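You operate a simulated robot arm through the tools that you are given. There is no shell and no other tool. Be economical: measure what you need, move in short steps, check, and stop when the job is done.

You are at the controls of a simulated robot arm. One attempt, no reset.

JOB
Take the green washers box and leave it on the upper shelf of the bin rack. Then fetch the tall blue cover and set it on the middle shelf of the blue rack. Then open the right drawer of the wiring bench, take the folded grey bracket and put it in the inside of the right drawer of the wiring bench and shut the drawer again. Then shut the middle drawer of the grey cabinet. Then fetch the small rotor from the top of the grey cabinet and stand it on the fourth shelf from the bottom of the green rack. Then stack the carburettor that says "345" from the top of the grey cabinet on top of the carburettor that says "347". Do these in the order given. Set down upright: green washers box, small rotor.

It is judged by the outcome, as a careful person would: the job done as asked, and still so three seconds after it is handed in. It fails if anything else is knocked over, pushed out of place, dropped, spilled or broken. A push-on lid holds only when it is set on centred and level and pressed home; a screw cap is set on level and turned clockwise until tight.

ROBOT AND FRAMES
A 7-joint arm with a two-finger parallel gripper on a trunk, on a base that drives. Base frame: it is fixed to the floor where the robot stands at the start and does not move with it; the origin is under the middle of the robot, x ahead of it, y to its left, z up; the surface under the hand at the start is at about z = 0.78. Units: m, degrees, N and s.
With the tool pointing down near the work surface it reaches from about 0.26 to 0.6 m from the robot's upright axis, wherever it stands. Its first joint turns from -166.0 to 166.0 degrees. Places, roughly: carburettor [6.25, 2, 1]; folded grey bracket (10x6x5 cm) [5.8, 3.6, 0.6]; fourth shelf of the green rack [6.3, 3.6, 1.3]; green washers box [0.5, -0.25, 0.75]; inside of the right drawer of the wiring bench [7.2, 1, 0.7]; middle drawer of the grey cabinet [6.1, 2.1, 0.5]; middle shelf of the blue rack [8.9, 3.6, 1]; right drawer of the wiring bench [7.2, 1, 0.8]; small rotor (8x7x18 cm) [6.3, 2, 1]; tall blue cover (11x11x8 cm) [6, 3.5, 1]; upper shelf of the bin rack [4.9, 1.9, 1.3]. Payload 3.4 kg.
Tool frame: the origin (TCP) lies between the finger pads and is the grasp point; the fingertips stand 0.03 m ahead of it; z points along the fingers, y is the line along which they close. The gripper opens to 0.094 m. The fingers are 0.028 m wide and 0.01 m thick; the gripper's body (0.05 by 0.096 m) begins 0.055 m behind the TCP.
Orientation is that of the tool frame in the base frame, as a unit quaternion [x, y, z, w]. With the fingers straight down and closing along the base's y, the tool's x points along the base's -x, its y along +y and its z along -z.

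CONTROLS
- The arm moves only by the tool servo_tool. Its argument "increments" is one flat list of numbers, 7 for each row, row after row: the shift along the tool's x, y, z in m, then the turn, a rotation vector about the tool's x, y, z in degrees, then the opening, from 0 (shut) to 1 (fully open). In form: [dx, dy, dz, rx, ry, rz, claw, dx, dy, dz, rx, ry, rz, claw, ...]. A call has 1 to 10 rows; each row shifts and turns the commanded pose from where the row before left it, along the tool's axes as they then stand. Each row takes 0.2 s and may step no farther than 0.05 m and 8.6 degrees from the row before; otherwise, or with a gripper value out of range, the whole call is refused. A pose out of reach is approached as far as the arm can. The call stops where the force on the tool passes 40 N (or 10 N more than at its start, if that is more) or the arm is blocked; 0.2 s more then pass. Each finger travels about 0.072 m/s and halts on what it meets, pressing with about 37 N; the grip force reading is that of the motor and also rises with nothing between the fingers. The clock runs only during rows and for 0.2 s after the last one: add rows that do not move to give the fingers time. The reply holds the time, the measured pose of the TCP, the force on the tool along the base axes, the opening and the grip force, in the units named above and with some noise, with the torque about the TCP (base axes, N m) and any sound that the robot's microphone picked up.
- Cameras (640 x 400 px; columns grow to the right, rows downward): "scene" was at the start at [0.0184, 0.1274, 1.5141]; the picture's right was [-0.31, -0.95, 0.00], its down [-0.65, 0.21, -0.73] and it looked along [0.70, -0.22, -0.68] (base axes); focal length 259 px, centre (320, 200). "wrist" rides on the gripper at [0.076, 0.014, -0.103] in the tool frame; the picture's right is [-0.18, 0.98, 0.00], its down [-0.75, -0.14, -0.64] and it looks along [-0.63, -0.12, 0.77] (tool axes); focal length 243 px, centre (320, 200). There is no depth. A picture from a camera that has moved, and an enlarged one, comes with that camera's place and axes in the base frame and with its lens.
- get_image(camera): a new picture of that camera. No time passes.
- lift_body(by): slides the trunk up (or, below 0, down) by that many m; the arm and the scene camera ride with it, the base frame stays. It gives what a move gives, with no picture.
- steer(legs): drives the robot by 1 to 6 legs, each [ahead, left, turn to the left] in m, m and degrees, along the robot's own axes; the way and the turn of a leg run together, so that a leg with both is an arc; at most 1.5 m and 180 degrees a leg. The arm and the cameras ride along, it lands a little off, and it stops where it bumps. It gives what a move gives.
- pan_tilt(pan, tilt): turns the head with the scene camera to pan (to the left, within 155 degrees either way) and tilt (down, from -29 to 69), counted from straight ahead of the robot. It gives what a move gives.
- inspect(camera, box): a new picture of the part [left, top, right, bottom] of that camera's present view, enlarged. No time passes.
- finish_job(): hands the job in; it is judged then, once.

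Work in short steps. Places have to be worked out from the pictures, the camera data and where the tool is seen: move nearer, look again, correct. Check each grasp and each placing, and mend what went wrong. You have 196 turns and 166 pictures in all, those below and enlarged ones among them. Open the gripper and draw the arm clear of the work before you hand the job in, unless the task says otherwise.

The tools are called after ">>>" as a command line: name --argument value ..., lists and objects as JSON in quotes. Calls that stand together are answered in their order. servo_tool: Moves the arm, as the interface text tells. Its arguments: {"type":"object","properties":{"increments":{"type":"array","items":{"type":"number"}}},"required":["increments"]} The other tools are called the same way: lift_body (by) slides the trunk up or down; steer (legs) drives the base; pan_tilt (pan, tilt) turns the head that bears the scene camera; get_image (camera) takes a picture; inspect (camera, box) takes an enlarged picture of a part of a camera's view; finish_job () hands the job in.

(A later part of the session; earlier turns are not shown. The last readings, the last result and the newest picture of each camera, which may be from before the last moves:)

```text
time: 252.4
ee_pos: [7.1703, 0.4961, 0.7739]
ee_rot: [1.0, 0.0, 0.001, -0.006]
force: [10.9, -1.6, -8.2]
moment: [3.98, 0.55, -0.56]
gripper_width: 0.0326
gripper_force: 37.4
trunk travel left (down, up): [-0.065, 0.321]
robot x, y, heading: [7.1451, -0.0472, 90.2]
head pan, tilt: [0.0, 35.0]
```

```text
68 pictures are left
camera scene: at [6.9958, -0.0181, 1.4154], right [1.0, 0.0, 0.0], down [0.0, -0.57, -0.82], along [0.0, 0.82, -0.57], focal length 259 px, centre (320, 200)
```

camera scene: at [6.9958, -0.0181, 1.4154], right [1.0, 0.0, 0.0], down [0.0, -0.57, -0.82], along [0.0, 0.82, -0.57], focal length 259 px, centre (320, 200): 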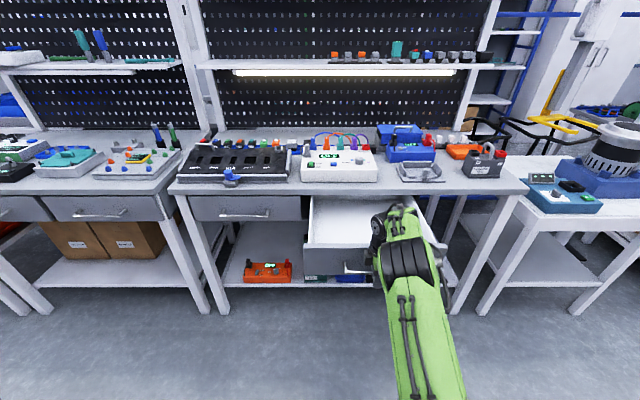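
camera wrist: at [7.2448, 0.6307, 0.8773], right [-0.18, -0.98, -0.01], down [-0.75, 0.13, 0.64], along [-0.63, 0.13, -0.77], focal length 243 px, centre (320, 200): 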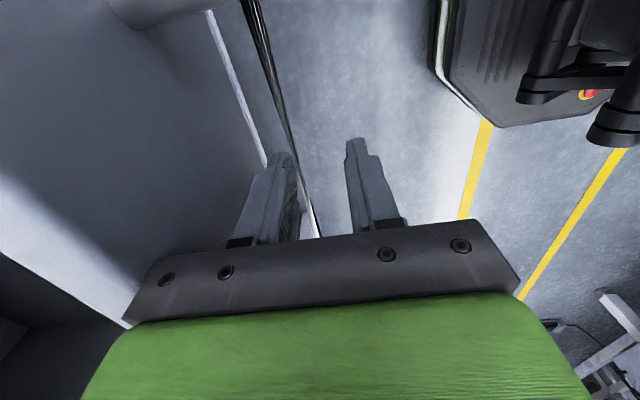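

The drawer is open about 27 cm and empty. I release, rise and drive back around to the green rack for the bracket.

>>> servo_tool --increments '[0, 0, 0, 0, 0, 0, 0.75, 0, 0, 0, 0, 0, 0, 0.75, 0, 0, 0, 0, 0, 0, 0.75, 0, 0, -0.04, 0, 0, 0, 0.75, 0, 0, -0.04, 0, 0, 0, 0.75, 0, 0, -0.04, 0, 0, 0, 0.75, 0, 0, -0.04, 0, 0, 0, 0.75, 0, 0, -0.04, 0, 0, 0, 0.75]'

>>> get_image --camera "wrist"

>>> steer --legs '[[0, 0, -90], [1.45, -0.06, 0], [1.45, 0.06, 0], [1.45, 0.0, 0], [0.1, 0, 0], [0, 0, 90]]'

```text
time: 254.2
ee_pos: [7.1673, 0.4934, 0.9723]
ee_rot: [1.0, 0.0, 0.002, -0.006]
force: [0.4, 0.7, 0.2]
moment: [0.01, 0.0, -0.01]
gripper_width: 0.0704
gripper_force: 0.0
trunk travel left (down, up): [-0.065, 0.321]
robot x, y, heading: [7.1476, -0.0474, 89.9]
head pan, tilt: [0.0, 35.0]
```

```text
67 pictures are left
camera wrist: at [7.2427, 0.4782, 1.0757], right [-0.18, -0.98, -0.01], down [-0.76, 0.13, 0.64], along [-0.63, 0.13, -0.77], focal length 243 px, centre (320, 200)
```

wrist: 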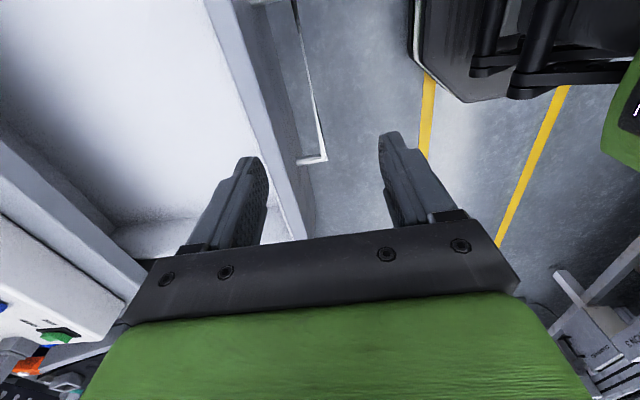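

```text
time: 283.6
ee_pos: [11.666, 0.3038, 0.9722]
ee_rot: [0.999, -0.034, 0.002, -0.006]
force: [-0.5, -0.4, 0.2]
moment: [-0.01, -0.02, 0.01]
gripper_width: 0.0703
gripper_force: 0.1
trunk travel left (down, up): [-0.065, 0.321]
robot x, y, heading: [11.6108, -0.2357, 85.9]
head pan, tilt: [0.0, 35.0]
```

On to the aisle: north then west.

>>> steer --legs '[[0, 0, 4.1], [1.48, 0, 0], [1.47, 0, 0], [0, 0, 90], [1.45, 0, 0], [1.45, 0, 0]]'

```text
time: 315.7
ee_pos: [8.2285, 2.8943, 0.9721]
ee_rot: [0.726, 0.688, -0.002, -0.006]
force: [0.9, 0.2, -0.3]
moment: [0.02, 0.02, 0.0]
gripper_width: 0.0705
gripper_force: 0.0
trunk travel left (down, up): [-0.065, 0.321]
robot x, y, heading: [8.7694, 2.845, 177.0]
head pan, tilt: [0.0, 35.0]
```

>>> steer --legs '[[0, 0.1, 3], [1.48, 0, 0], [1.45, 0, 0], [0, 0, -90]]'

>>> servo_tool --increments '[0, 0, 0, 0, 0, -8.5, 0.75, 0, 0, 0, 0, 0, -8.5, 0.75, 0, 0, 0, 0, 0, -8.5, 0.75, 0, 0, 0, 0, 0, -8.5, 0.75, 0, 0, 0, 0, 0, -8.5, 0.75, 0, 0, 0, 0, 0, -8.5, 0.75, 0, 0, 0, 0, 0, -8.5, 0.75, 0, 0, 0, 0, 0, -8.5, 0.75, 0, 0, 0, 0, 0, -8.5, 0.75, 0, 0, 0, 0, 0, -8.5, 0.75]'

>>> get_image --camera "scene"

```text
time: 333.2
ee_pos: [5.6505, 3.323, 0.9715]
ee_rot: [0.976, 0.216, -0.004, -0.007]
force: [-2.4, -0.1, 0.0]
moment: [0.02, -0.16, 0.06]
gripper_width: 0.0703
gripper_force: 0.2
trunk travel left (down, up): [-0.065, 0.321]
robot x, y, heading: [5.8439, 2.8205, 112.7]
head pan, tilt: [0.0, 35.0]
stopped in leg 4: the force on the tool passed its limit at 68 N (the readings are from after the stop); the commanded pose is now the measured one
```

```text
time: 334.3
ee_pos: [5.6571, 3.3212, 0.9738]
ee_rot: [0.858, 0.514, 0.001, -0.004]
force: [12.6, -18.4, 0.1]
moment: [2.25, 1.51, -1.23]
gripper_width: 0.0706
gripper_force: 0.0
trunk travel left (down, up): [-0.065, 0.321]
robot x, y, heading: [5.8469, 2.8172, 112.4]
head pan, tilt: [0.0, 35.0]
stopped in row 5: the force on the tool passed its limit at 47 N (the readings are from after the stop); the commanded pose is now the measured one
```

```text
66 pictures are left
camera scene: at [5.6994, 2.7847, 1.4155], right [0.92, 0.38, 0.0], down [0.22, -0.53, -0.82], along [-0.31, 0.76, -0.57], focal length 259 px, centre (320, 200)
```

scene: 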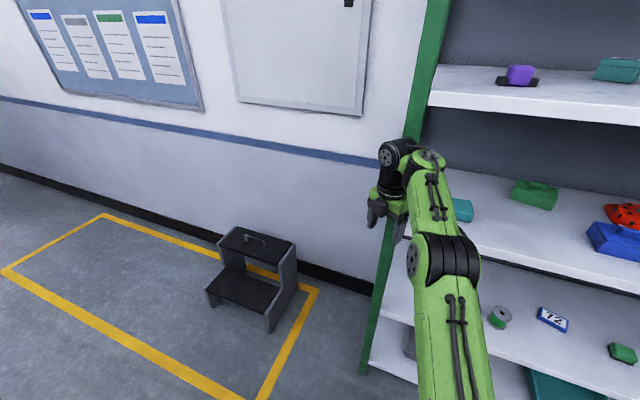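

The hand bumped the rack's left post while turning (my y was too far forward). I back straight off in -y and check the shelves for any disturbance.

>>> steer --legs '[[-0.115, 0.047, 0]]'

>>> steer --legs '[[0, 0, -22.4]]'

>>> get_image --camera "scene"

```text
time: 335.6
ee_pos: [5.6544, 3.1993, 0.9717]
ee_rot: [0.856, 0.517, 0.0, -0.004]
force: [0.4, -0.4, -0.2]
moment: [0.03, -0.02, -0.03]
gripper_width: 0.0702
gripper_force: 0.1
trunk travel left (down, up): [-0.065, 0.321]
robot x, y, heading: [5.8459, 2.6987, 112.5]
head pan, tilt: [0.0, 35.0]
```

```text
time: 337.1
ee_pos: [5.8585, 3.2357, 0.9726]
ee_rot: [0.939, 0.343, 0.0, -0.003]
force: [0.1, 0.4, -0.9]
moment: [0.03, 0.0, 0.01]
gripper_width: 0.0705
gripper_force: 0.0
trunk travel left (down, up): [-0.065, 0.321]
robot x, y, heading: [5.8491, 2.6969, 90.6]
head pan, tilt: [0.0, 35.0]
```

```text
65 pictures are left
camera scene: at [5.6958, 2.7248, 1.4152], right [1.0, 0.01, 0.0], down [0.0, -0.57, -0.82], along [-0.01, 0.82, -0.57], focal length 259 px, centre (320, 200)
```

scene: 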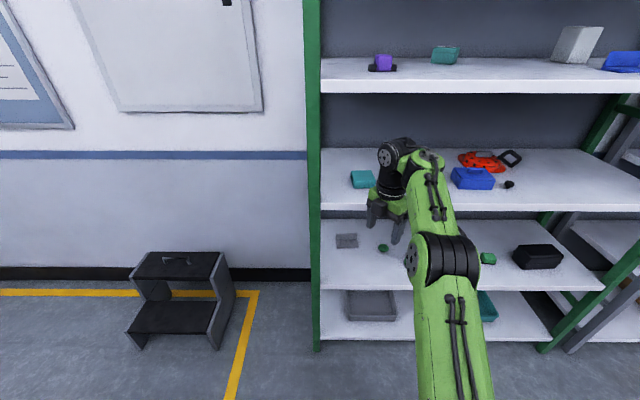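

Rack and contents are intact. The grey bracket is on shelf 2 near pixel (347,241); I zoom on it.

>>> inspect --camera "scene" --box '[310, 205, 406, 265]'

```text
6.67 times, centred on (358, 235) of scene
camera zoom: at [5.6958, 2.7248, 1.4152], right [1.0, 0.01, 0.0], down [0.0, -0.57, -0.82], along [-0.01, 0.82, -0.57], focal length 1725 px, centre (67, -33)
```

zoom: 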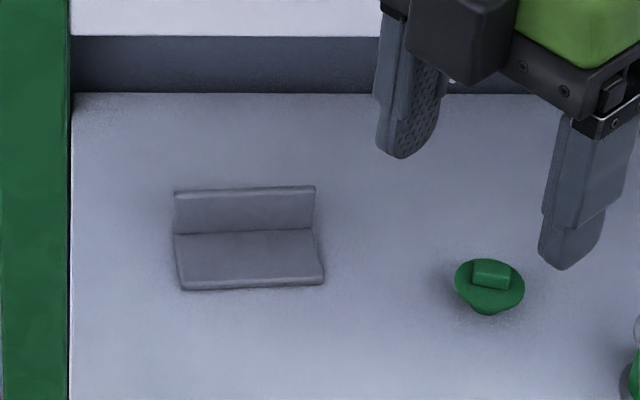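

The bracket is an L with its upright at the back (y≈3.58), ends x 5.757–5.855, shelf ≈0.595. Its thin direction is y, so I'll reach it from the rack's open left side with the hand pointing +x. I reposition the base and turn the hand.

>>> steer --legs '[[0, 0.47, 0], [0.35, 0, 0]]'

>>> servo_tool --increments '[0, 0, 0, 0, 0, 8, 0.75, 0, 0, 0, 0, 0, 8, 0.75, 0, 0, 0, 0, 0, 8, 0.75, 0, 0, 0, 0, 0, 8, 0.75, 0, 0, 0, 0, 0, 8, 0.75]'

>>> get_image --camera "scene"

```text
time: 341.8
ee_pos: [5.3938, 3.5834, 0.971]
ee_rot: [0.94, 0.342, 0.001, -0.003]
force: [-1.1, 0.3, 0.3]
moment: [0.0, 0.03, 0.01]
gripper_width: 0.0705
gripper_force: 0.0
trunk travel left (down, up): [-0.065, 0.321]
robot x, y, heading: [5.3764, 3.0421, 90.3]
head pan, tilt: [0.0, 35.0]
```

```text
time: 343.0
ee_pos: [5.3929, 3.5823, 0.9718]
ee_rot: [1.0, -0.001, 0.001, -0.003]
force: [0.1, 0.6, 0.3]
moment: [-0.01, -0.04, 0.0]
gripper_width: 0.0703
gripper_force: 0.1
trunk travel left (down, up): [-0.065, 0.321]
robot x, y, heading: [5.3792, 3.0417, 90.2]
head pan, tilt: [0.0, 35.0]
```

```text
63 pictures are left
camera scene: at [5.2286, 3.072, 1.4152], right [1.0, 0.0, 0.0], down [0.0, -0.57, -0.82], along [0.0, 0.82, -0.57], focal length 259 px, centre (320, 200)
```

scene: 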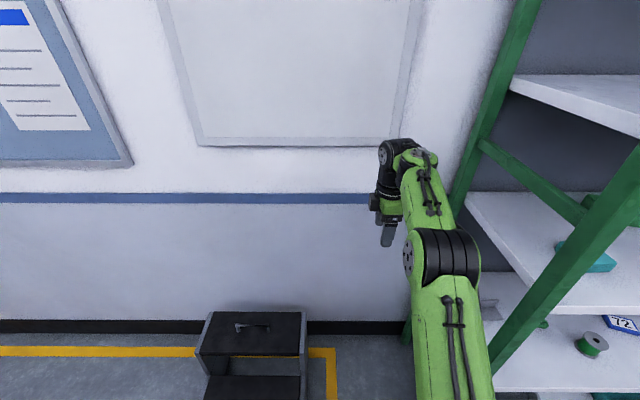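

The side between shelves 2 and 3 is open. I tilt toward +x while lowering, half-way first.

>>> servo_tool --increments '[0, 0, 0.04, 0, 7.5, 0, 0.75, -0.0052, 0, 0.0397, 0, 7.5, 0, 0.75, -0.0104, 0, 0.0386, 0, 7.5, 0, 0.75, -0.0153, 0, 0.037, 0, 7.5, 0, 0.75]'

```text
time: 344.0
ee_pos: [5.391, 3.5854, 0.8116]
ee_rot: [0.966, -0.001, 0.26, -0.003]
force: [0.4, 0.9, 0.2]
moment: [-0.02, -0.01, 0.0]
gripper_width: 0.0704
gripper_force: 0.0
trunk travel left (down, up): [-0.065, 0.321]
robot x, y, heading: [5.3825, 3.0444, 90.2]
head pan, tilt: [0.0, 35.0]
```

>>> servo_tool --increments '[0.0135, 0, 0.0367, 0, 7.5, 0, 0.75, 0.0086, 0, 0.0381, 0, 7.5, 0, 0.75, 0.0035, 0, 0.0389, 0, 7.5, 0, 0.75, -0.0015, 0, 0.039, 0, 7.5, 0, 0.75]'

>>> get_image --camera "wrist"

```text
time: 345.0
ee_pos: [5.5128, 3.5852, 0.7109]
ee_rot: [0.866, -0.001, 0.5, -0.004]
force: [0.4, 0.0, -0.1]
moment: [0.0, 0.01, 0.0]
gripper_width: 0.0704
gripper_force: 0.1
trunk travel left (down, up): [-0.065, 0.321]
robot x, y, heading: [5.381, 3.0416, 90.3]
head pan, tilt: [0.0, 35.0]
```

```text
62 pictures are left
camera wrist: at [5.4607, 3.5703, 0.8288], right [-0.09, -0.98, -0.17], down [-0.93, 0.14, -0.33], along [0.35, 0.12, -0.93], focal length 243 px, centre (320, 200)
```

wrist: 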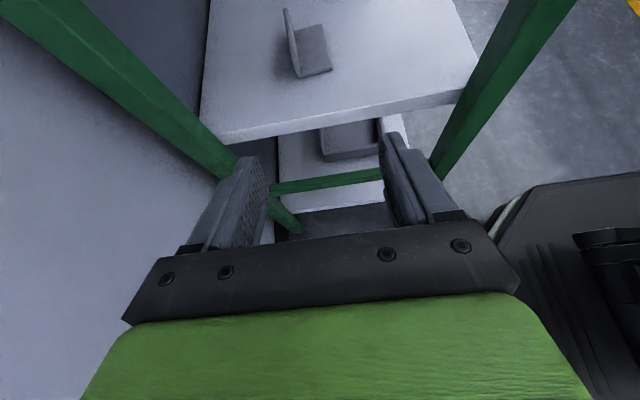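

Triangulation gives shelf z≈0.556, bracket near end x≈5.76, upright at y≈3.62. I advance in two stages between the posts.

>>> servo_tool --increments '[0.01, -0.007, 0.0374, 0, 0, 0, 0.75, 0.01, -0.007, 0.0374, 0, 0, 0, 0.75, 0.01, -0.007, 0.0374, 0, 0, 0, 0.75, 0.01, -0.007, 0.0374, 0, 0, 0, 0.75, 0.01, -0.007, 0.0374, 0, 0, 0, 0.75]'

>>> get_image --camera "wrist"

```text
time: 346.2
ee_pos: [5.6934, 3.5998, 0.6642]
ee_rot: [0.867, -0.002, 0.499, -0.001]
force: [-0.1, -0.1, -1.0]
moment: [0.02, -0.01, 0.01]
gripper_width: 0.0705
gripper_force: 0.0
out of reach, approached as far as the arm can: row 5
trunk travel left (down, up): [-0.065, 0.321]
robot x, y, heading: [5.3797, 3.0411, 90.2]
head pan, tilt: [0.0, 35.0]
```

```text
61 pictures are left
camera wrist: at [5.6421, 3.5864, 0.7814], right [-0.09, -0.98, -0.16], down [-0.93, 0.14, -0.33], along [0.35, 0.12, -0.93], focal length 243 px, centre (320, 200)
```

wrist: 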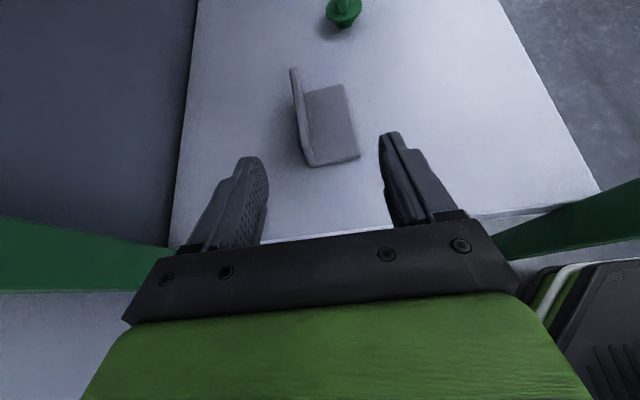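

Reach ends there, so I shift the base 9 cm right and 2 cm ahead; the hand rides above the bracket.

>>> steer --legs '[[0.018, -0.088, 0]]'

>>> get_image --camera "wrist"

```text
time: 347.3
ee_pos: [5.7806, 3.62, 0.6628]
ee_rot: [0.866, -0.001, 0.499, -0.003]
force: [-0.2, 0.0, 0.0]
moment: [0.02, 0.02, -0.02]
gripper_width: 0.0707
gripper_force: 0.0
trunk travel left (down, up): [-0.065, 0.321]
robot x, y, heading: [5.4742, 3.0599, 90.4]
head pan, tilt: [0.0, 35.0]
```

```text
60 pictures are left
camera wrist: at [5.7298, 3.6061, 0.7812], right [-0.09, -0.98, -0.16], down [-0.93, 0.14, -0.33], along [0.35, 0.12, -0.93], focal length 243 px, centre (320, 200)
```

wrist: 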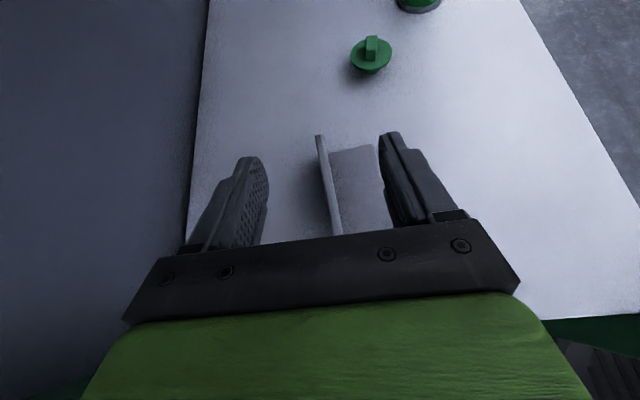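

The upright lies between the fingers. I lower 6 cm.

>>> servo_tool --increments '[-0.026, 0, 0.015, 0, 0, 0, 0.75, -0.02, 0, 0.0115, 0, 0, 0, 0.75, -0.0055, 0, 0.003, 0, 0, 0, 0.75]'

>>> get_image --camera "wrist"

```text
time: 348.1
ee_pos: [5.769, 3.6021, 0.6054]
ee_rot: [0.867, -0.001, 0.499, -0.003]
force: [0.7, -0.4, 0.3]
moment: [0.01, 0.02, -0.01]
gripper_width: 0.0705
gripper_force: 0.2
out of reach, approached as far as the arm can: row 1, 2
trunk travel left (down, up): [-0.065, 0.321]
robot x, y, heading: [5.4672, 3.0627, 90.7]
head pan, tilt: [0.0, 35.0]
```

```text
59 pictures are left
camera wrist: at [5.7186, 3.5874, 0.7231], right [-0.09, -0.98, -0.16], down [-0.93, 0.14, -0.33], along [0.35, 0.12, -0.93], focal length 243 px, centre (320, 200)
```

wrist: 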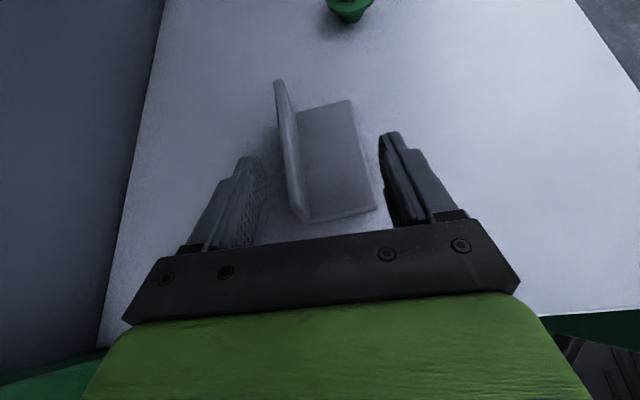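

Slightly reach-limited; I nudge the base 2 cm right and 1.8 cm ahead to centre on the upright.

>>> steer --legs '[[0.018, -0.022, 0]]'

>>> servo_tool --increments '[0, 0, 0, 0, 0, 0, 0, 0, 0, 0, 0, 0, 0, 0, 0, 0, 0, 0, 0, 0, 0, 0, 0, 0, 0, 0, 0, 0, 0, 0, 0, 0, 0, 0, 0]'

>>> get_image --camera "wrist"

```text
time: 348.9
ee_pos: [5.7925, 3.6203, 0.6058]
ee_rot: [0.867, -0.002, 0.499, -0.002]
force: [0.0, 0.7, -1.3]
moment: [0.01, 0.0, 0.02]
gripper_width: 0.0707
gripper_force: 0.0
trunk travel left (down, up): [-0.065, 0.321]
robot x, y, heading: [5.4923, 3.0809, 90.2]
head pan, tilt: [0.0, 35.0]
```

```text
time: 350.1
ee_pos: [5.7915, 3.6194, 0.6076]
ee_rot: [0.866, -0.001, 0.501, -0.003]
force: [0.6, 0.0, 2.7]
moment: [0.09, -0.1, 0.07]
gripper_width: 0.011
gripper_force: 36.9
trunk travel left (down, up): [-0.065, 0.321]
robot x, y, heading: [5.4931, 3.0795, 90.3]
head pan, tilt: [0.0, 35.0]
```

```text
58 pictures are left
camera wrist: at [5.7409, 3.6055, 0.7236], right [-0.09, -0.98, -0.17], down [-0.93, 0.14, -0.33], along [0.35, 0.12, -0.93], focal length 243 px, centre (320, 200)
```

wrist: 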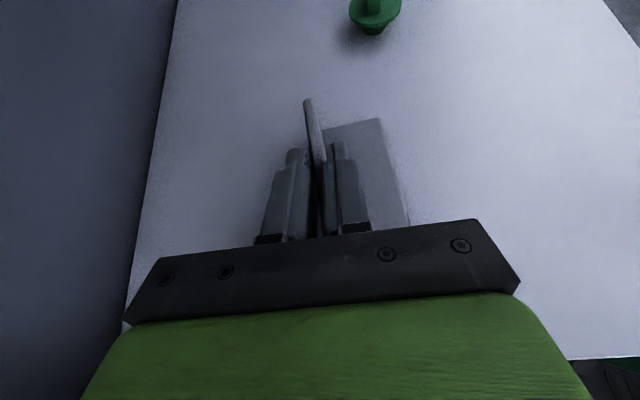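

Gripped the upright (11 mm). I lift 6 cm and draw out sideways with the base.

>>> servo_tool --increments '[0.013, 0, -0.0075, 0, 0, 0, 0, 0.026, 0, -0.015, 0, 0, 0, 0, 0.0173, 0, -0.01, 0, 0, 0, 0]'

>>> steer --legs '[[0, 0.32, 0]]'

>>> get_image --camera "wrist"

```text
time: 350.9
ee_pos: [5.7911, 3.6191, 0.6708]
ee_rot: [0.866, 0.0, 0.499, -0.002]
force: [0.0, -0.8, -0.2]
moment: [-0.01, 0.06, 0.01]
gripper_width: 0.0072
gripper_force: 37.5
trunk travel left (down, up): [-0.065, 0.321]
robot x, y, heading: [5.4897, 3.0802, 90.5]
head pan, tilt: [0.0, 35.0]
```

```text
time: 353.1
ee_pos: [5.476, 3.6172, 0.6695]
ee_rot: [0.866, -0.002, 0.5, -0.003]
force: [-0.3, 0.4, -1.5]
moment: [0.03, 0.04, 0.0]
gripper_width: 0.0077
gripper_force: 37.0
trunk travel left (down, up): [-0.065, 0.321]
robot x, y, heading: [5.1738, 3.076, 90.2]
head pan, tilt: [0.0, 35.0]
```

```text
57 pictures are left
camera wrist: at [5.4245, 3.6028, 0.7878], right [-0.09, -0.98, -0.16], down [-0.93, 0.14, -0.33], along [0.35, 0.12, -0.93], focal length 243 px, centre (320, 200)
```

wrist: 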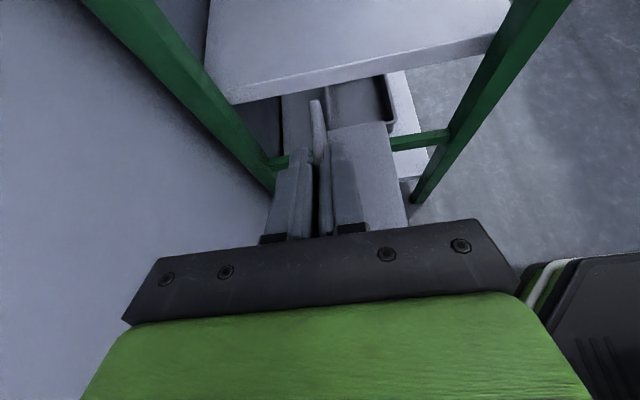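

The bracket is held and out of the rack. I raise trunk and hand, tuck in, back into the aisle and turn east.

>>> lift_body --by 0.3

>>> servo_tool --increments '[-0.0027, 0, -0.0446, 0, 0, 0, 0, -0.0027, 0, -0.0446, 0, 0, 0, 0, -0.0027, 0, -0.0446, 0, 0, 0, 0, -0.0027, 0, -0.0446, 0, 0, 0, 0]'

>>> steer --legs '[[-0.36, 0, 0], [0, 0, -90.2]]'

```text
time: 356.1
ee_pos: [5.4763, 3.6174, 0.9709]
ee_rot: [0.867, -0.002, 0.499, -0.002]
force: [0.8, -0.3, -1.8]
moment: [0.05, 0.1, -0.01]
gripper_width: 0.0075
gripper_force: 36.7
trunk travel left (down, up): [-0.365, 0.021]
robot x, y, heading: [5.1764, 3.0804, 90.4]
head pan, tilt: [0.0, 35.0]
```

```text
time: 357.1
ee_pos: [5.3144, 3.6181, 1.0515]
ee_rot: [0.866, -0.002, 0.5, -0.002]
force: [-0.3, -0.3, -1.0]
moment: [0.01, 0.06, 0.0]
gripper_width: 0.0076
gripper_force: 37.5
trunk travel left (down, up): [-0.365, 0.021]
robot x, y, heading: [5.1775, 3.0777, 90.4]
head pan, tilt: [0.0, 35.0]
```

```text
time: 363.3
ee_pos: [5.7128, 2.5618, 1.0518]
ee_rot: [-0.604, 0.621, -0.351, -0.356]
force: [-0.6, -0.4, -2.3]
moment: [0.02, -0.01, -0.03]
gripper_width: 0.0075
gripper_force: 36.9
trunk travel left (down, up): [-0.365, 0.021]
robot x, y, heading: [5.1765, 2.7145, -1.1]
head pan, tilt: [0.0, 35.0]
```

>>> steer --legs '[[0, 0, 1.1], [1.48, 0.02, 0], [1.48, 0.02, 0], [1.48, 0.02, 0], [1.48, 0.02, 0], [0.5, 0, 0]]'

>>> steer --legs '[[0, 0, -90], [1.3, 0, 0], [1.2, 0, 0], [0, 0, -90]]'

```text
time: 394.1
ee_pos: [12.0931, 2.6494, 1.0501]
ee_rot: [0.615, -0.61, 0.357, 0.349]
force: [0.3, -0.6, -1.1]
moment: [0.03, 0.01, -0.02]
gripper_width: 0.0079
gripper_force: 37.3
trunk travel left (down, up): [-0.365, 0.021]
robot x, y, heading: [11.5524, 2.7871, 1.1]
head pan, tilt: [0.0, 35.0]
```

```text
time: 414.1
ee_pos: [11.0948, 0.3897, 1.051]
ee_rot: [0.613, 0.612, 0.351, -0.355]
force: [-0.4, -0.6, -1.6]
moment: [0.01, 0.02, 0.01]
gripper_width: 0.0073
gripper_force: 37.3
trunk travel left (down, up): [-0.365, 0.021]
robot x, y, heading: [11.6337, 0.2533, -179.7]
head pan, tilt: [0.0, 35.0]
```

West along the lane, keeping south of the open drawer, then turn to face the bench.

>>> steer --legs '[[0, 0.35, -0.3], [1.48, 0, 0], [1.48, 0, 0], [1.48, 0, 0], [0.15, 0, 0], [0, 0, -90]]'

>>> pan_tilt --pan 0 --tilt 45

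>>> get_image --camera "scene"

```text
time: 441.7
ee_pos: [7.2216, 0.4868, 1.051]
ee_rot: [0.866, 0.007, 0.499, -0.007]
force: [-0.4, 0.5, -1.2]
moment: [0.04, 0.02, -0.02]
gripper_width: 0.0074
gripper_force: 37.1
trunk travel left (down, up): [-0.365, 0.021]
robot x, y, heading: [7.0902, -0.0537, 91.1]
head pan, tilt: [0.0, 35.0]
```

```text
time: 442.4
ee_pos: [7.2239, 0.4865, 1.05]
ee_rot: [0.866, 0.007, 0.5, -0.007]
force: [0.2, 0.8, -1.8]
moment: [0.03, 0.04, -0.01]
gripper_width: 0.0076
gripper_force: 37.0
trunk travel left (down, up): [-0.365, 0.021]
robot x, y, heading: [7.0918, -0.0579, 91.1]
head pan, tilt: [0.0, 45.0]
```

```text
56 pictures are left
camera scene: at [6.9398, -0.0357, 1.7014], right [1.0, 0.02, 0.0], down [0.02, -0.71, -0.71], along [-0.02, 0.71, -0.71], focal length 259 px, centre (320, 200)
```

scene: 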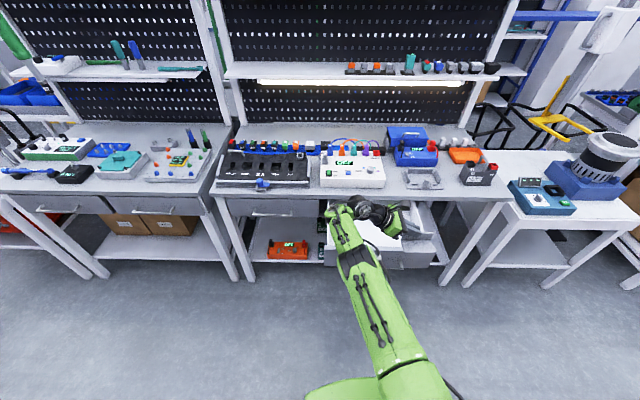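

Drawer ahead is open. I move over its interior.

>>> steer --legs '[[0.15, 0.03, -1.1]]'

>>> servo_tool --increments '[0, -0.02, 0, 0, 0, 0, 0, 0, -0.02, 0, 0, 0, 0, 0]'

>>> lift_body --by -0.15

>>> get_image --camera "wrist"

```text
time: 443.8
ee_pos: [7.2002, 0.634, 1.05]
ee_rot: [0.867, -0.001, 0.499, -0.001]
force: [0.0, 0.7, -2.1]
moment: [0.01, 0.02, 0.01]
gripper_width: 0.0077
gripper_force: 36.8
trunk travel left (down, up): [-0.365, 0.021]
robot x, y, heading: [7.0586, 0.0924, 90.5]
head pan, tilt: [0.0, 45.0]
```

```text
time: 444.4
ee_pos: [7.2, 0.6755, 1.0508]
ee_rot: [0.866, -0.001, 0.499, -0.002]
force: [0.2, -0.3, -1.7]
moment: [0.0, 0.04, 0.0]
gripper_width: 0.0075
gripper_force: 36.9
trunk travel left (down, up): [-0.365, 0.021]
robot x, y, heading: [7.0603, 0.0891, 90.3]
head pan, tilt: [0.0, 45.0]
```

```text
time: 446.2
ee_pos: [7.2003, 0.6737, 0.9014]
ee_rot: [0.866, 0.0, 0.499, -0.003]
force: [0.4, -0.3, -0.9]
moment: [0.02, 0.04, -0.01]
gripper_width: 0.0074
gripper_force: 37.5
trunk travel left (down, up): [-0.215, 0.171]
robot x, y, heading: [7.0587, 0.0945, 90.1]
head pan, tilt: [0.0, 45.0]
```

```text
55 pictures are left
camera wrist: at [7.1497, 0.6593, 1.0182], right [-0.09, -0.98, -0.16], down [-0.93, 0.14, -0.33], along [0.35, 0.12, -0.93], focal length 243 px, centre (320, 200)
```

wrist: 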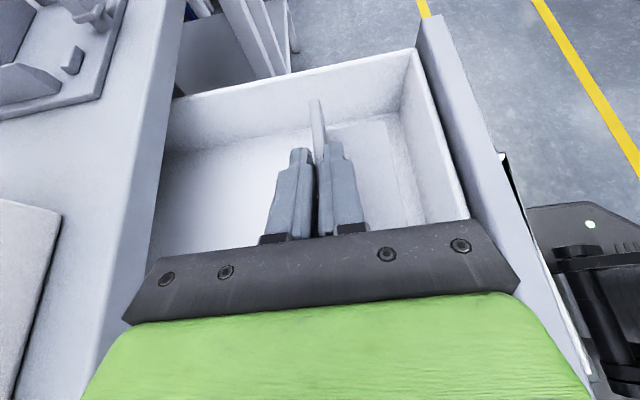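

The bracket is centred over the drawer. I lower by trunk, then by small arm steps to touch down.

>>> lift_body --by -0.1

>>> servo_tool --increments '[-0.0087, 0, 0.005, 0, 0, 0, 0, -0.0087, 0, 0.005, 0, 0, 0, 0, -0.0087, 0, 0.005, 0, 0, 0, 0]'

```text
time: 447.5
ee_pos: [7.2021, 0.6735, 0.8015]
ee_rot: [0.867, -0.001, 0.499, -0.003]
force: [0.7, 0.7, -0.9]
moment: [0.03, 0.04, 0.01]
gripper_width: 0.0076
gripper_force: 36.9
trunk travel left (down, up): [-0.115, 0.271]
robot x, y, heading: [7.058, 0.093, 90.2]
head pan, tilt: [0.0, 45.0]
```

```text
time: 448.1
ee_pos: [7.2005, 0.6783, 0.7935]
ee_rot: [0.864, -0.006, 0.503, -0.016]
force: [-2.7, 1.0, 17.4]
moment: [-0.19, 0.64, -0.21]
gripper_width: 0.0077
gripper_force: 37.0
trunk travel left (down, up): [-0.115, 0.271]
robot x, y, heading: [7.0612, 0.0936, 90.1]
head pan, tilt: [0.0, 45.0]
stopped in row 3: the force on the tool passed its limit at 48 N (the readings are from after the stop); the commanded pose is now the measured one
```

Contact at z≈0.794. I check whether the bracket is on the drawer floor.

>>> inspect --camera "wrist" --box '[160, 40, 480, 240]'

>>> get_image --camera "scene"

```text
2.00 times, centred on (320, 140) of wrist
camera zoom: at [7.1481, 0.661, 0.9094], right [-0.09, -0.98, -0.19], down [-0.93, 0.15, -0.33], along [0.35, 0.15, -0.92], focal length 485 px, centre (320, 320)
```

zoom: 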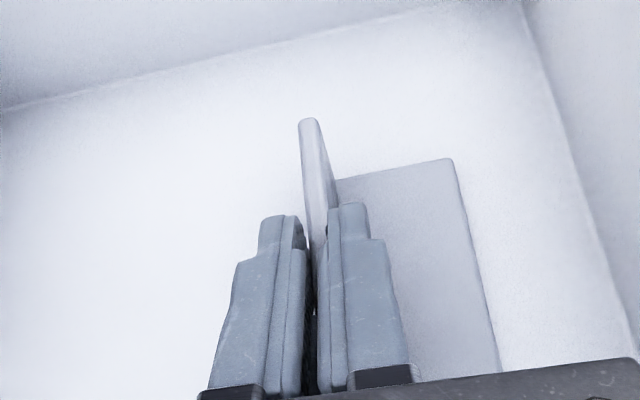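

```text
53 pictures are left
camera scene: at [6.9072, 0.1142, 1.4512], right [1.0, 0.01, 0.0], down [0.0, -0.71, -0.71], along [0.0, 0.71, -0.71], focal length 259 px, centre (320, 200)
```

scene: 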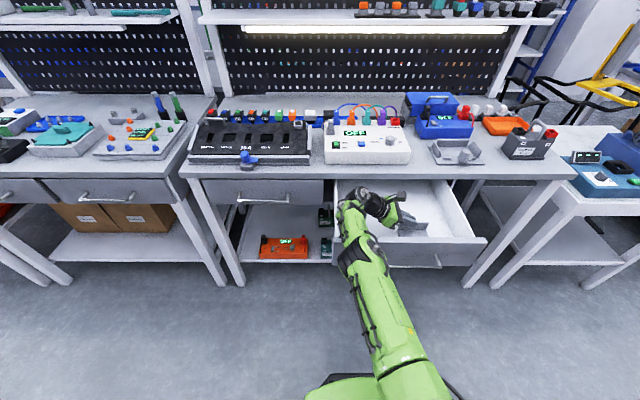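

The drawer front spans z 0.725–0.851, so the floor ≈0.742 matches this contact: the bracket is down. I release and rise straight up.

>>> servo_tool --increments '[0.0026, 0, -0.0015, 0, 0, 0, 0, 0, 0, 0, 0, 0, 0, 0.4, 0, 0, 0, 0, 0, 0, 0.6, 0, 0, 0, 0, 0, 0, 0.6, 0.026, 0, -0.015, 0, 0, 0, 0.6, 0.035, 0, -0.02, 0, 0, 0, 0.6, 0.035, 0, -0.02, 0, 0, 0, 0.6, 0.035, 0, -0.02, 0, 0, 0, 0.6]'

>>> get_image --camera "wrist"

```text
time: 449.9
ee_pos: [7.2, 0.6735, 0.9446]
ee_rot: [0.865, -0.005, 0.502, -0.012]
force: [-0.2, -0.4, 0.6]
moment: [-0.02, -0.01, 0.01]
gripper_width: 0.0565
gripper_force: 0.0
trunk travel left (down, up): [-0.115, 0.271]
robot x, y, heading: [7.0592, 0.0958, 90.2]
head pan, tilt: [0.0, 45.0]
```

```text
52 pictures are left
camera wrist: at [7.1475, 0.6576, 1.0611], right [-0.09, -0.98, -0.18], down [-0.93, 0.15, -0.33], along [0.35, 0.14, -0.92], focal length 243 px, centre (320, 200)
```

wrist: 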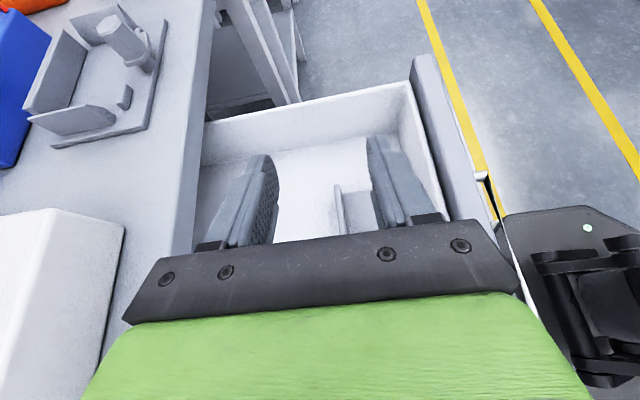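

The bracket lies in the drawer. I back off, bring the hand vertical, and will push the drawer shut by its handle bar with closed fingers.

>>> steer --legs '[[-0.31, 0, 0]]'

>>> servo_tool --increments '[0, 0.02, 0, 0, -7.5, 0, 0, 0, 0.02, 0, 0, -7.5, 0, 0, 0, 0.01, 0, 0, -7.5, 0, 0, 0, 0, 0, 0, -7.5, 0, 0, 0, 0, 0, 0, -7.5, 0, 0, 0, 0, 0, 0, -7.5, 0, 0, 0, 0, 0, 0, -7.5, 0, 0, 0, 0, 0, 0, -7.5, 0, 0]'

>>> servo_tool --increments '[0, 0, 0.04, 0, 0, 0, 0, 0, 0, 0.04, 0, 0, 0, 0, 0, 0, 0.04, 0, 0, 0, 0, 0, 0, 0.04, 0, 0, 0, 0]'

>>> get_image --camera "wrist"

```text
time: 452.0
ee_pos: [7.2022, 0.3699, 0.9449]
ee_rot: [0.865, -0.007, 0.502, -0.012]
force: [0.2, 0.4, 0.5]
moment: [0.0, 0.05, 0.01]
gripper_width: 0.0564
gripper_force: 0.2
trunk travel left (down, up): [-0.115, 0.271]
robot x, y, heading: [7.0623, -0.2108, 89.9]
head pan, tilt: [0.0, 45.0]
```

```text
time: 453.8
ee_pos: [7.2025, 0.3186, 0.9432]
ee_rot: [1.0, 0.0, 0.002, -0.013]
force: [-0.5, 0.1, 0.3]
moment: [0.01, 0.01, -0.01]
gripper_width: 0.0
gripper_force: 32.9
trunk travel left (down, up): [-0.115, 0.271]
robot x, y, heading: [7.0611, -0.2074, 89.9]
head pan, tilt: [0.0, 45.0]
```

```text
time: 454.8
ee_pos: [7.2017, 0.3241, 0.7819]
ee_rot: [1.0, 0.0, 0.004, -0.014]
force: [0.0, -0.8, 0.2]
moment: [-0.01, -0.02, 0.0]
gripper_width: 0.0001
gripper_force: 33.0
trunk travel left (down, up): [-0.115, 0.271]
robot x, y, heading: [7.0629, -0.2132, 89.9]
head pan, tilt: [0.0, 45.0]
```

```text
51 pictures are left
camera wrist: at [7.2776, 0.3083, 0.8842], right [-0.18, -0.98, -0.03], down [-0.76, 0.12, 0.64], along [-0.63, 0.14, -0.77], focal length 243 px, centre (320, 200)
```

wrist: 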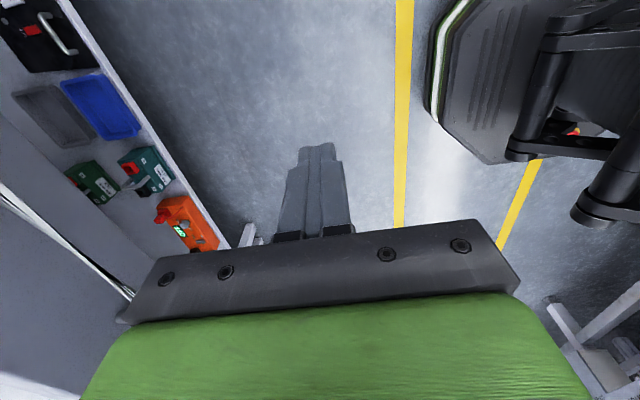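

I push the drawer by driving ahead 0.40 m.

>>> steer --legs '[[0.4, 0, 0]]'

```text
time: 457.3
ee_pos: [7.2038, 0.7253, 0.782]
ee_rot: [1.0, -0.001, 0.003, -0.012]
force: [0.3, 0.0, -0.4]
moment: [-0.01, -0.03, -0.02]
gripper_width: 0.0002
gripper_force: 32.7
trunk travel left (down, up): [-0.115, 0.271]
robot x, y, heading: [7.0592, 0.1895, 90.2]
head pan, tilt: [0.0, 45.0]
```

>>> get_image --camera "wrist"

```text
50 pictures are left
camera wrist: at [7.2776, 0.7098, 0.8845], right [-0.19, -0.98, -0.03], down [-0.76, 0.13, 0.64], along [-0.63, 0.14, -0.77], focal length 243 px, centre (320, 200)
```

wrist: 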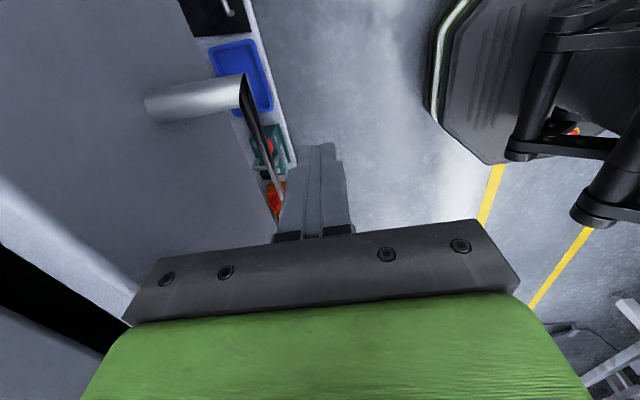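

The fingers are at the bar and the drawer is nearly shut. I push 5 cm more.

>>> steer --legs '[[0.045, 0, 0]]'

>>> steer --legs '[[0.02, 0, 0]]'

```text
time: 458.3
ee_pos: [7.2029, 0.7621, 0.7854]
ee_rot: [1.0, 0.0, 0.003, -0.007]
force: [0.5, -1.5, 2.5]
moment: [0.08, 0.05, 0.02]
gripper_width: 0.0002
gripper_force: 33.4
trunk travel left (down, up): [-0.115, 0.271]
robot x, y, heading: [7.0599, 0.231, 90.0]
head pan, tilt: [0.0, 45.0]
stopped in leg 1: the force on the tool passed its limit at 69 N (the readings are from after the stop); the commanded pose is now the measured one
```

```text
time: 459.1
ee_pos: [7.202, 0.7641, 0.7872]
ee_rot: [1.0, 0.001, 0.001, 0.006]
force: [-2.8, -14.5, 15.7]
moment: [0.1, 0.09, 0.06]
gripper_width: 0.0
gripper_force: 33.0
trunk travel left (down, up): [-0.115, 0.271]
robot x, y, heading: [7.0639, 0.2414, 89.9]
head pan, tilt: [0.0, 45.0]
stopped in leg 1: the force on the tool passed its limit at 59 N (the readings are from after the stop); the commanded pose is now the measured one
```

Stopped firmly at y≈0.764, the closed position. I back off and check the drawer.

>>> steer --legs '[[-0.35, -0.05, 0]]'

>>> pan_tilt --pan 0 --tilt 35

>>> get_image --camera "scene"

```text
time: 461.4
ee_pos: [7.252, 0.4212, 0.783]
ee_rot: [1.0, 0.004, 0.002, 0.005]
force: [-0.7, 0.0, -0.3]
moment: [0.02, 0.01, 0.05]
gripper_width: 0.0003
gripper_force: 33.0
trunk travel left (down, up): [-0.115, 0.271]
robot x, y, heading: [7.1146, -0.1023, 90.2]
head pan, tilt: [0.0, 45.0]
```

```text
time: 462.1
ee_pos: [7.252, 0.4218, 0.7839]
ee_rot: [1.0, 0.003, 0.002, 0.005]
force: [-1.0, 0.0, -0.3]
moment: [0.0, 0.0, -0.01]
gripper_width: 0.0
gripper_force: 32.3
trunk travel left (down, up): [-0.115, 0.271]
robot x, y, heading: [7.1154, -0.104, 90.5]
head pan, tilt: [0.0, 35.0]
```

```text
49 pictures are left
camera scene: at [6.96, -0.0759, 1.466], right [1.0, 0.01, 0.0], down [0.0, -0.57, -0.82], along [-0.01, 0.82, -0.57], focal length 259 px, centre (320, 200)
```

scene: 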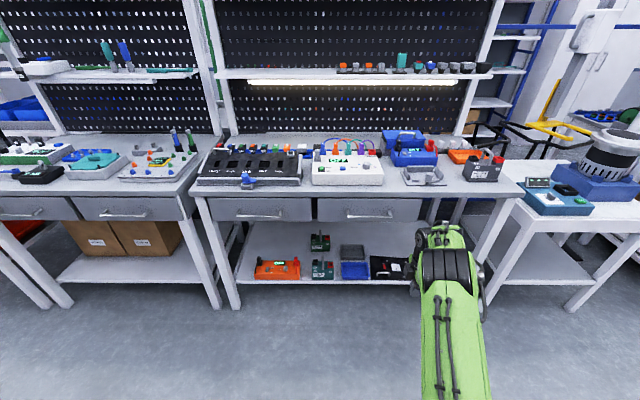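

The right drawer is shut. Task 4: the grey cabinet. I raise the trunk and drive back around to the aisle.

>>> lift_body --by 0.26

>>> steer --legs '[[0, 0, -90.4], [1.48, 0.03, 0], [1.48, 0.03, 0], [1.48, 0.03, 0], [0.05, 0, 0], [0, 0, 90]]'

```text
time: 464.7
ee_pos: [7.251, 0.4217, 1.0437]
ee_rot: [1.0, 0.004, 0.001, 0.005]
force: [-0.1, -0.5, -0.4]
moment: [0.02, -0.01, 0.03]
gripper_width: 0.0
gripper_force: 32.4
trunk travel left (down, up): [-0.375, 0.011]
robot x, y, heading: [7.1142, -0.1075, 90.2]
head pan, tilt: [0.0, 35.0]
```

```text
time: 494.0
ee_pos: [11.7582, 0.4589, 1.0447]
ee_rot: [1.0, -0.025, 0.002, 0.005]
force: [-0.9, -1.1, -0.3]
moment: [-0.01, 0.01, -0.01]
gripper_width: 0.0002
gripper_force: 32.8
trunk travel left (down, up): [-0.375, 0.011]
robot x, y, heading: [11.5905, -0.0598, 87.0]
head pan, tilt: [0.0, 35.0]
```

>>> steer --legs '[[0, 0, 3], [1.45, 0, 0], [1.43, 0, 0], [0, 0, 90], [1.45, 0, 0], [1.45, 0, 0]]'

```text
time: 525.7
ee_pos: [8.1052, 2.8918, 1.0438]
ee_rot: [0.701, 0.713, 0.005, 0.003]
force: [0.0, 0.5, 0.1]
moment: [0.04, 0.0, 0.0]
gripper_width: 0.0
gripper_force: 33.0
trunk travel left (down, up): [-0.375, 0.011]
robot x, y, heading: [8.634, 2.7584, -178.9]
head pan, tilt: [0.0, 35.0]
```

>>> steer --legs '[[1.25, -0.05, -1.1], [1.2, -0.05, 0]]'

>>> pan_tilt --pan 80 --tilt 45

>>> get_image --camera "scene"

```text
time: 537.6
ee_pos: [5.6717, 2.989, 1.0432]
ee_rot: [0.708, 0.706, 0.006, 0.003]
force: [-0.3, 0.0, 0.1]
moment: [0.01, 0.0, -0.02]
gripper_width: 0.0002
gripper_force: 32.9
trunk travel left (down, up): [-0.375, 0.011]
robot x, y, heading: [6.1974, 2.8428, 179.8]
head pan, tilt: [0.0, 35.0]
```

```text
time: 539.1
ee_pos: [5.6719, 2.9891, 1.0433]
ee_rot: [0.708, 0.706, 0.005, 0.003]
force: [-0.8, -0.3, -0.9]
moment: [-0.03, -0.02, 0.01]
gripper_width: 0.0002
gripper_force: 33.0
trunk travel left (down, up): [-0.375, 0.011]
robot x, y, heading: [6.1951, 2.8463, 179.9]
head pan, tilt: [80.0, 45.0]
```

```text
48 pictures are left
camera scene: at [6.2407, 2.6132, 1.7111], right [-0.98, 0.18, 0.0], down [0.13, 0.7, -0.71], along [-0.13, -0.7, -0.71], focal length 259 px, centre (320, 200)
```

scene: 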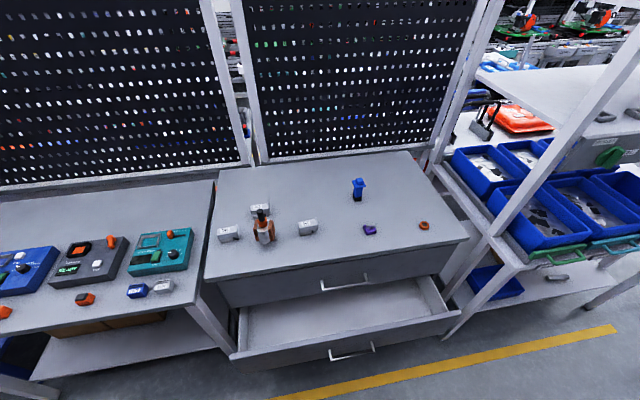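

The cabinet (top z≈0.895, front y≈2.12) has its middle drawer out to y≈2.28–2.32, z 0.40–0.66. I'll push it with tilted fingertips. I shift back, turn to face it, and reorient the hand.

>>> steer --legs '[[0, -0.1, 0], [0, 0, 90.2]]'

>>> servo_tool --increments '[0, 0, 0, 0, 0, -8.5, 0, 0, 0, 0, 0, 0, -8.5, 0, 0, 0, 0, 0, 0, -8.5, 0, 0, 0, 0, 0, 0, -8.5, 0, 0, 0, 0, 0, 0, -8.5, 0, 0, 0, 0, 0, 0, -8.5, 0, 0, 0, 0, 0, 0, -8.5, 0, 0, 0, 0, 0, 0, -8.5, 0, 0, 0, 0, 0, 0, -8.5, 0, 0, 0, 0, 0, 0, -8.5, 0]'

>>> lift_body --by -0.3

```text
time: 544.1
ee_pos: [6.0442, 2.4243, 1.0439]
ee_rot: [0.008, 1.0, 0.005, -0.002]
force: [-0.2, -0.4, -0.3]
moment: [-0.01, -0.02, -0.01]
gripper_width: 0.0
gripper_force: 33.5
trunk travel left (down, up): [-0.375, 0.011]
robot x, y, heading: [6.1998, 2.9474, -91.1]
head pan, tilt: [80.0, 45.0]
```

```text
time: 546.3
ee_pos: [6.0449, 2.4238, 1.0442]
ee_rot: [-0.672, 0.741, 0.005, 0.003]
force: [-0.8, -0.6, 0.8]
moment: [0.02, -0.06, 0.0]
gripper_width: 0.0
gripper_force: 33.1
trunk travel left (down, up): [-0.375, 0.011]
robot x, y, heading: [6.1984, 2.9476, -90.9]
head pan, tilt: [80.0, 45.0]
```

```text
time: 549.3
ee_pos: [6.0464, 2.4237, 0.7452]
ee_rot: [-0.67, 0.743, 0.005, 0.002]
force: [0.1, -0.4, 0.1]
moment: [0.01, -0.02, -0.01]
gripper_width: 0.0001
gripper_force: 32.7
trunk travel left (down, up): [-0.075, 0.311]
robot x, y, heading: [6.1955, 2.9456, -91.0]
head pan, tilt: [80.0, 45.0]
```

I finish the turn and tilt to 60 degrees while lowering and shifting off the handles to x≈6.2.

>>> servo_tool --increments '[0, -0.019, 0.012, 0, 0, -5, 0, 0, -0.019, 0.012, 0, 7.5, 0, 0, -0.0016, -0.019, 0.0119, 0, 7.5, 0, 0, -0.003, -0.019, 0.0116, 0, 7.5, 0, 0, -0.0046, -0.019, 0.011, 0, 7.5, 0, 0, -0.006, -0.019, 0.0104, 0, 7.5, 0, 0, -0.0073, -0.019, 0.0095, 0, 7.5, 0, 0, -0.0085, -0.019, 0.0085, 0, 7.5, 0, 0, -0.0095, 0, 0.0073, 0, 7.5, 0, 0]'

>>> get_image --camera "wrist"

```text
time: 551.3
ee_pos: [6.1978, 2.4199, 0.6357]
ee_rot: [-0.611, 0.618, -0.347, -0.353]
force: [-0.6, -0.9, -1.0]
moment: [-0.03, 0.0, 0.01]
gripper_width: 0.0
gripper_force: 33.3
trunk travel left (down, up): [-0.075, 0.311]
robot x, y, heading: [6.1977, 2.9444, -90.7]
head pan, tilt: [80.0, 45.0]
```

```text
47 pictures are left
camera wrist: at [6.1848, 2.4702, 0.7526], right [-0.98, 0.11, -0.16], down [0.15, 0.93, -0.32], along [0.11, -0.34, -0.93], focal length 243 px, centre (320, 200)
```

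wrist: 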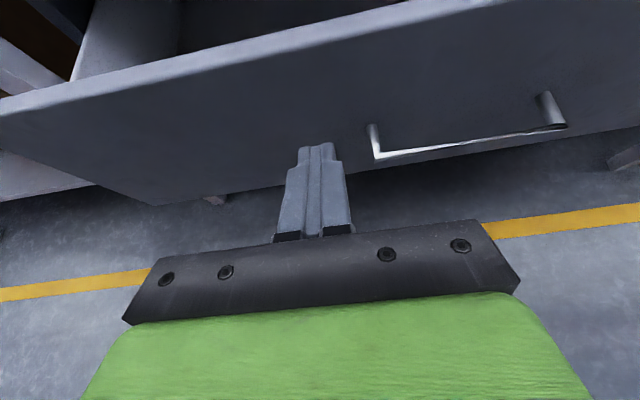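

The fingertips face the drawer panel, left of its handle. I lower 5 cm and push with the base.

>>> servo_tool --increments '[-0.0217, 0, 0.0125, 0, 0, 0, 0, -0.0217, 0, 0.0125, 0, 0, 0, 0]'

>>> steer --legs '[[0.24, 0, 0]]'

>>> get_image --camera "wrist"

```text
time: 551.9
ee_pos: [6.1994, 2.4204, 0.5842]
ee_rot: [-0.61, 0.618, -0.347, -0.354]
force: [0.6, 0.3, -0.9]
moment: [0.01, 0.01, 0.0]
gripper_width: 0.0
gripper_force: 32.4
trunk travel left (down, up): [-0.075, 0.311]
robot x, y, heading: [6.1983, 2.9448, -91.0]
head pan, tilt: [80.0, 45.0]
```

```text
time: 553.6
ee_pos: [6.1966, 2.1781, 0.5852]
ee_rot: [-0.611, 0.618, -0.346, -0.353]
force: [0.0, -0.4, -0.1]
moment: [-0.03, 0.0, 0.0]
gripper_width: 0.0
gripper_force: 33.2
trunk travel left (down, up): [-0.075, 0.311]
robot x, y, heading: [6.1925, 2.7076, -90.7]
head pan, tilt: [80.0, 45.0]
```

```text
46 pictures are left
camera wrist: at [6.1831, 2.2289, 0.7029], right [-0.98, 0.11, -0.15], down [0.15, 0.93, -0.32], along [0.11, -0.34, -0.93], focal length 243 px, centre (320, 200)
```

wrist: 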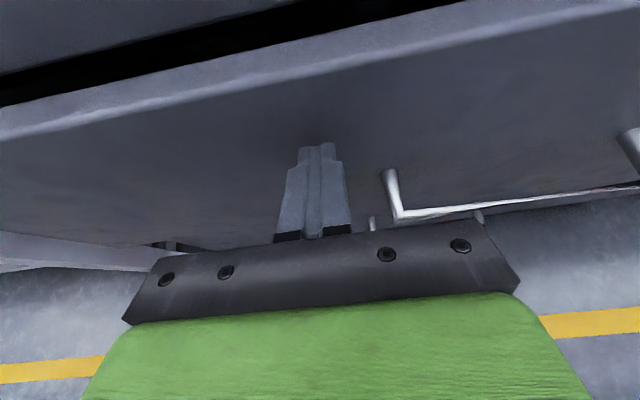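

The drawer slides in; a small gap remains. I keep pushing.

>>> steer --legs '[[0.06, 0, 0]]'

>>> get_image --camera "wrist"

```text
time: 554.6
ee_pos: [6.1942, 2.1495, 0.5762]
ee_rot: [-0.614, 0.626, -0.335, -0.344]
force: [0.9, 11.0, 5.2]
moment: [-0.11, -0.01, 0.03]
gripper_width: 0.0
gripper_force: 32.9
trunk travel left (down, up): [-0.075, 0.311]
robot x, y, heading: [6.1941, 2.6638, -90.7]
head pan, tilt: [80.0, 45.0]
stopped in leg 1: the force on the tool passed its limit at 164 N (the readings are from after the stop); the commanded pose is now the measured one
```

```text
45 pictures are left
camera wrist: at [6.1812, 2.1961, 0.6959], right [-0.98, 0.12, -0.15], down [0.16, 0.94, -0.29], along [0.11, -0.31, -0.94], focal length 243 px, centre (320, 200)
```

wrist: 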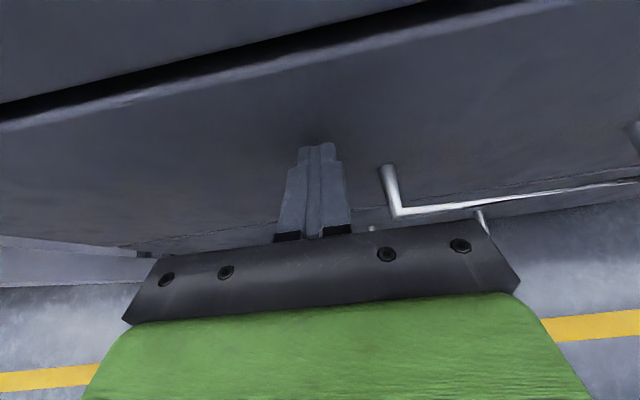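

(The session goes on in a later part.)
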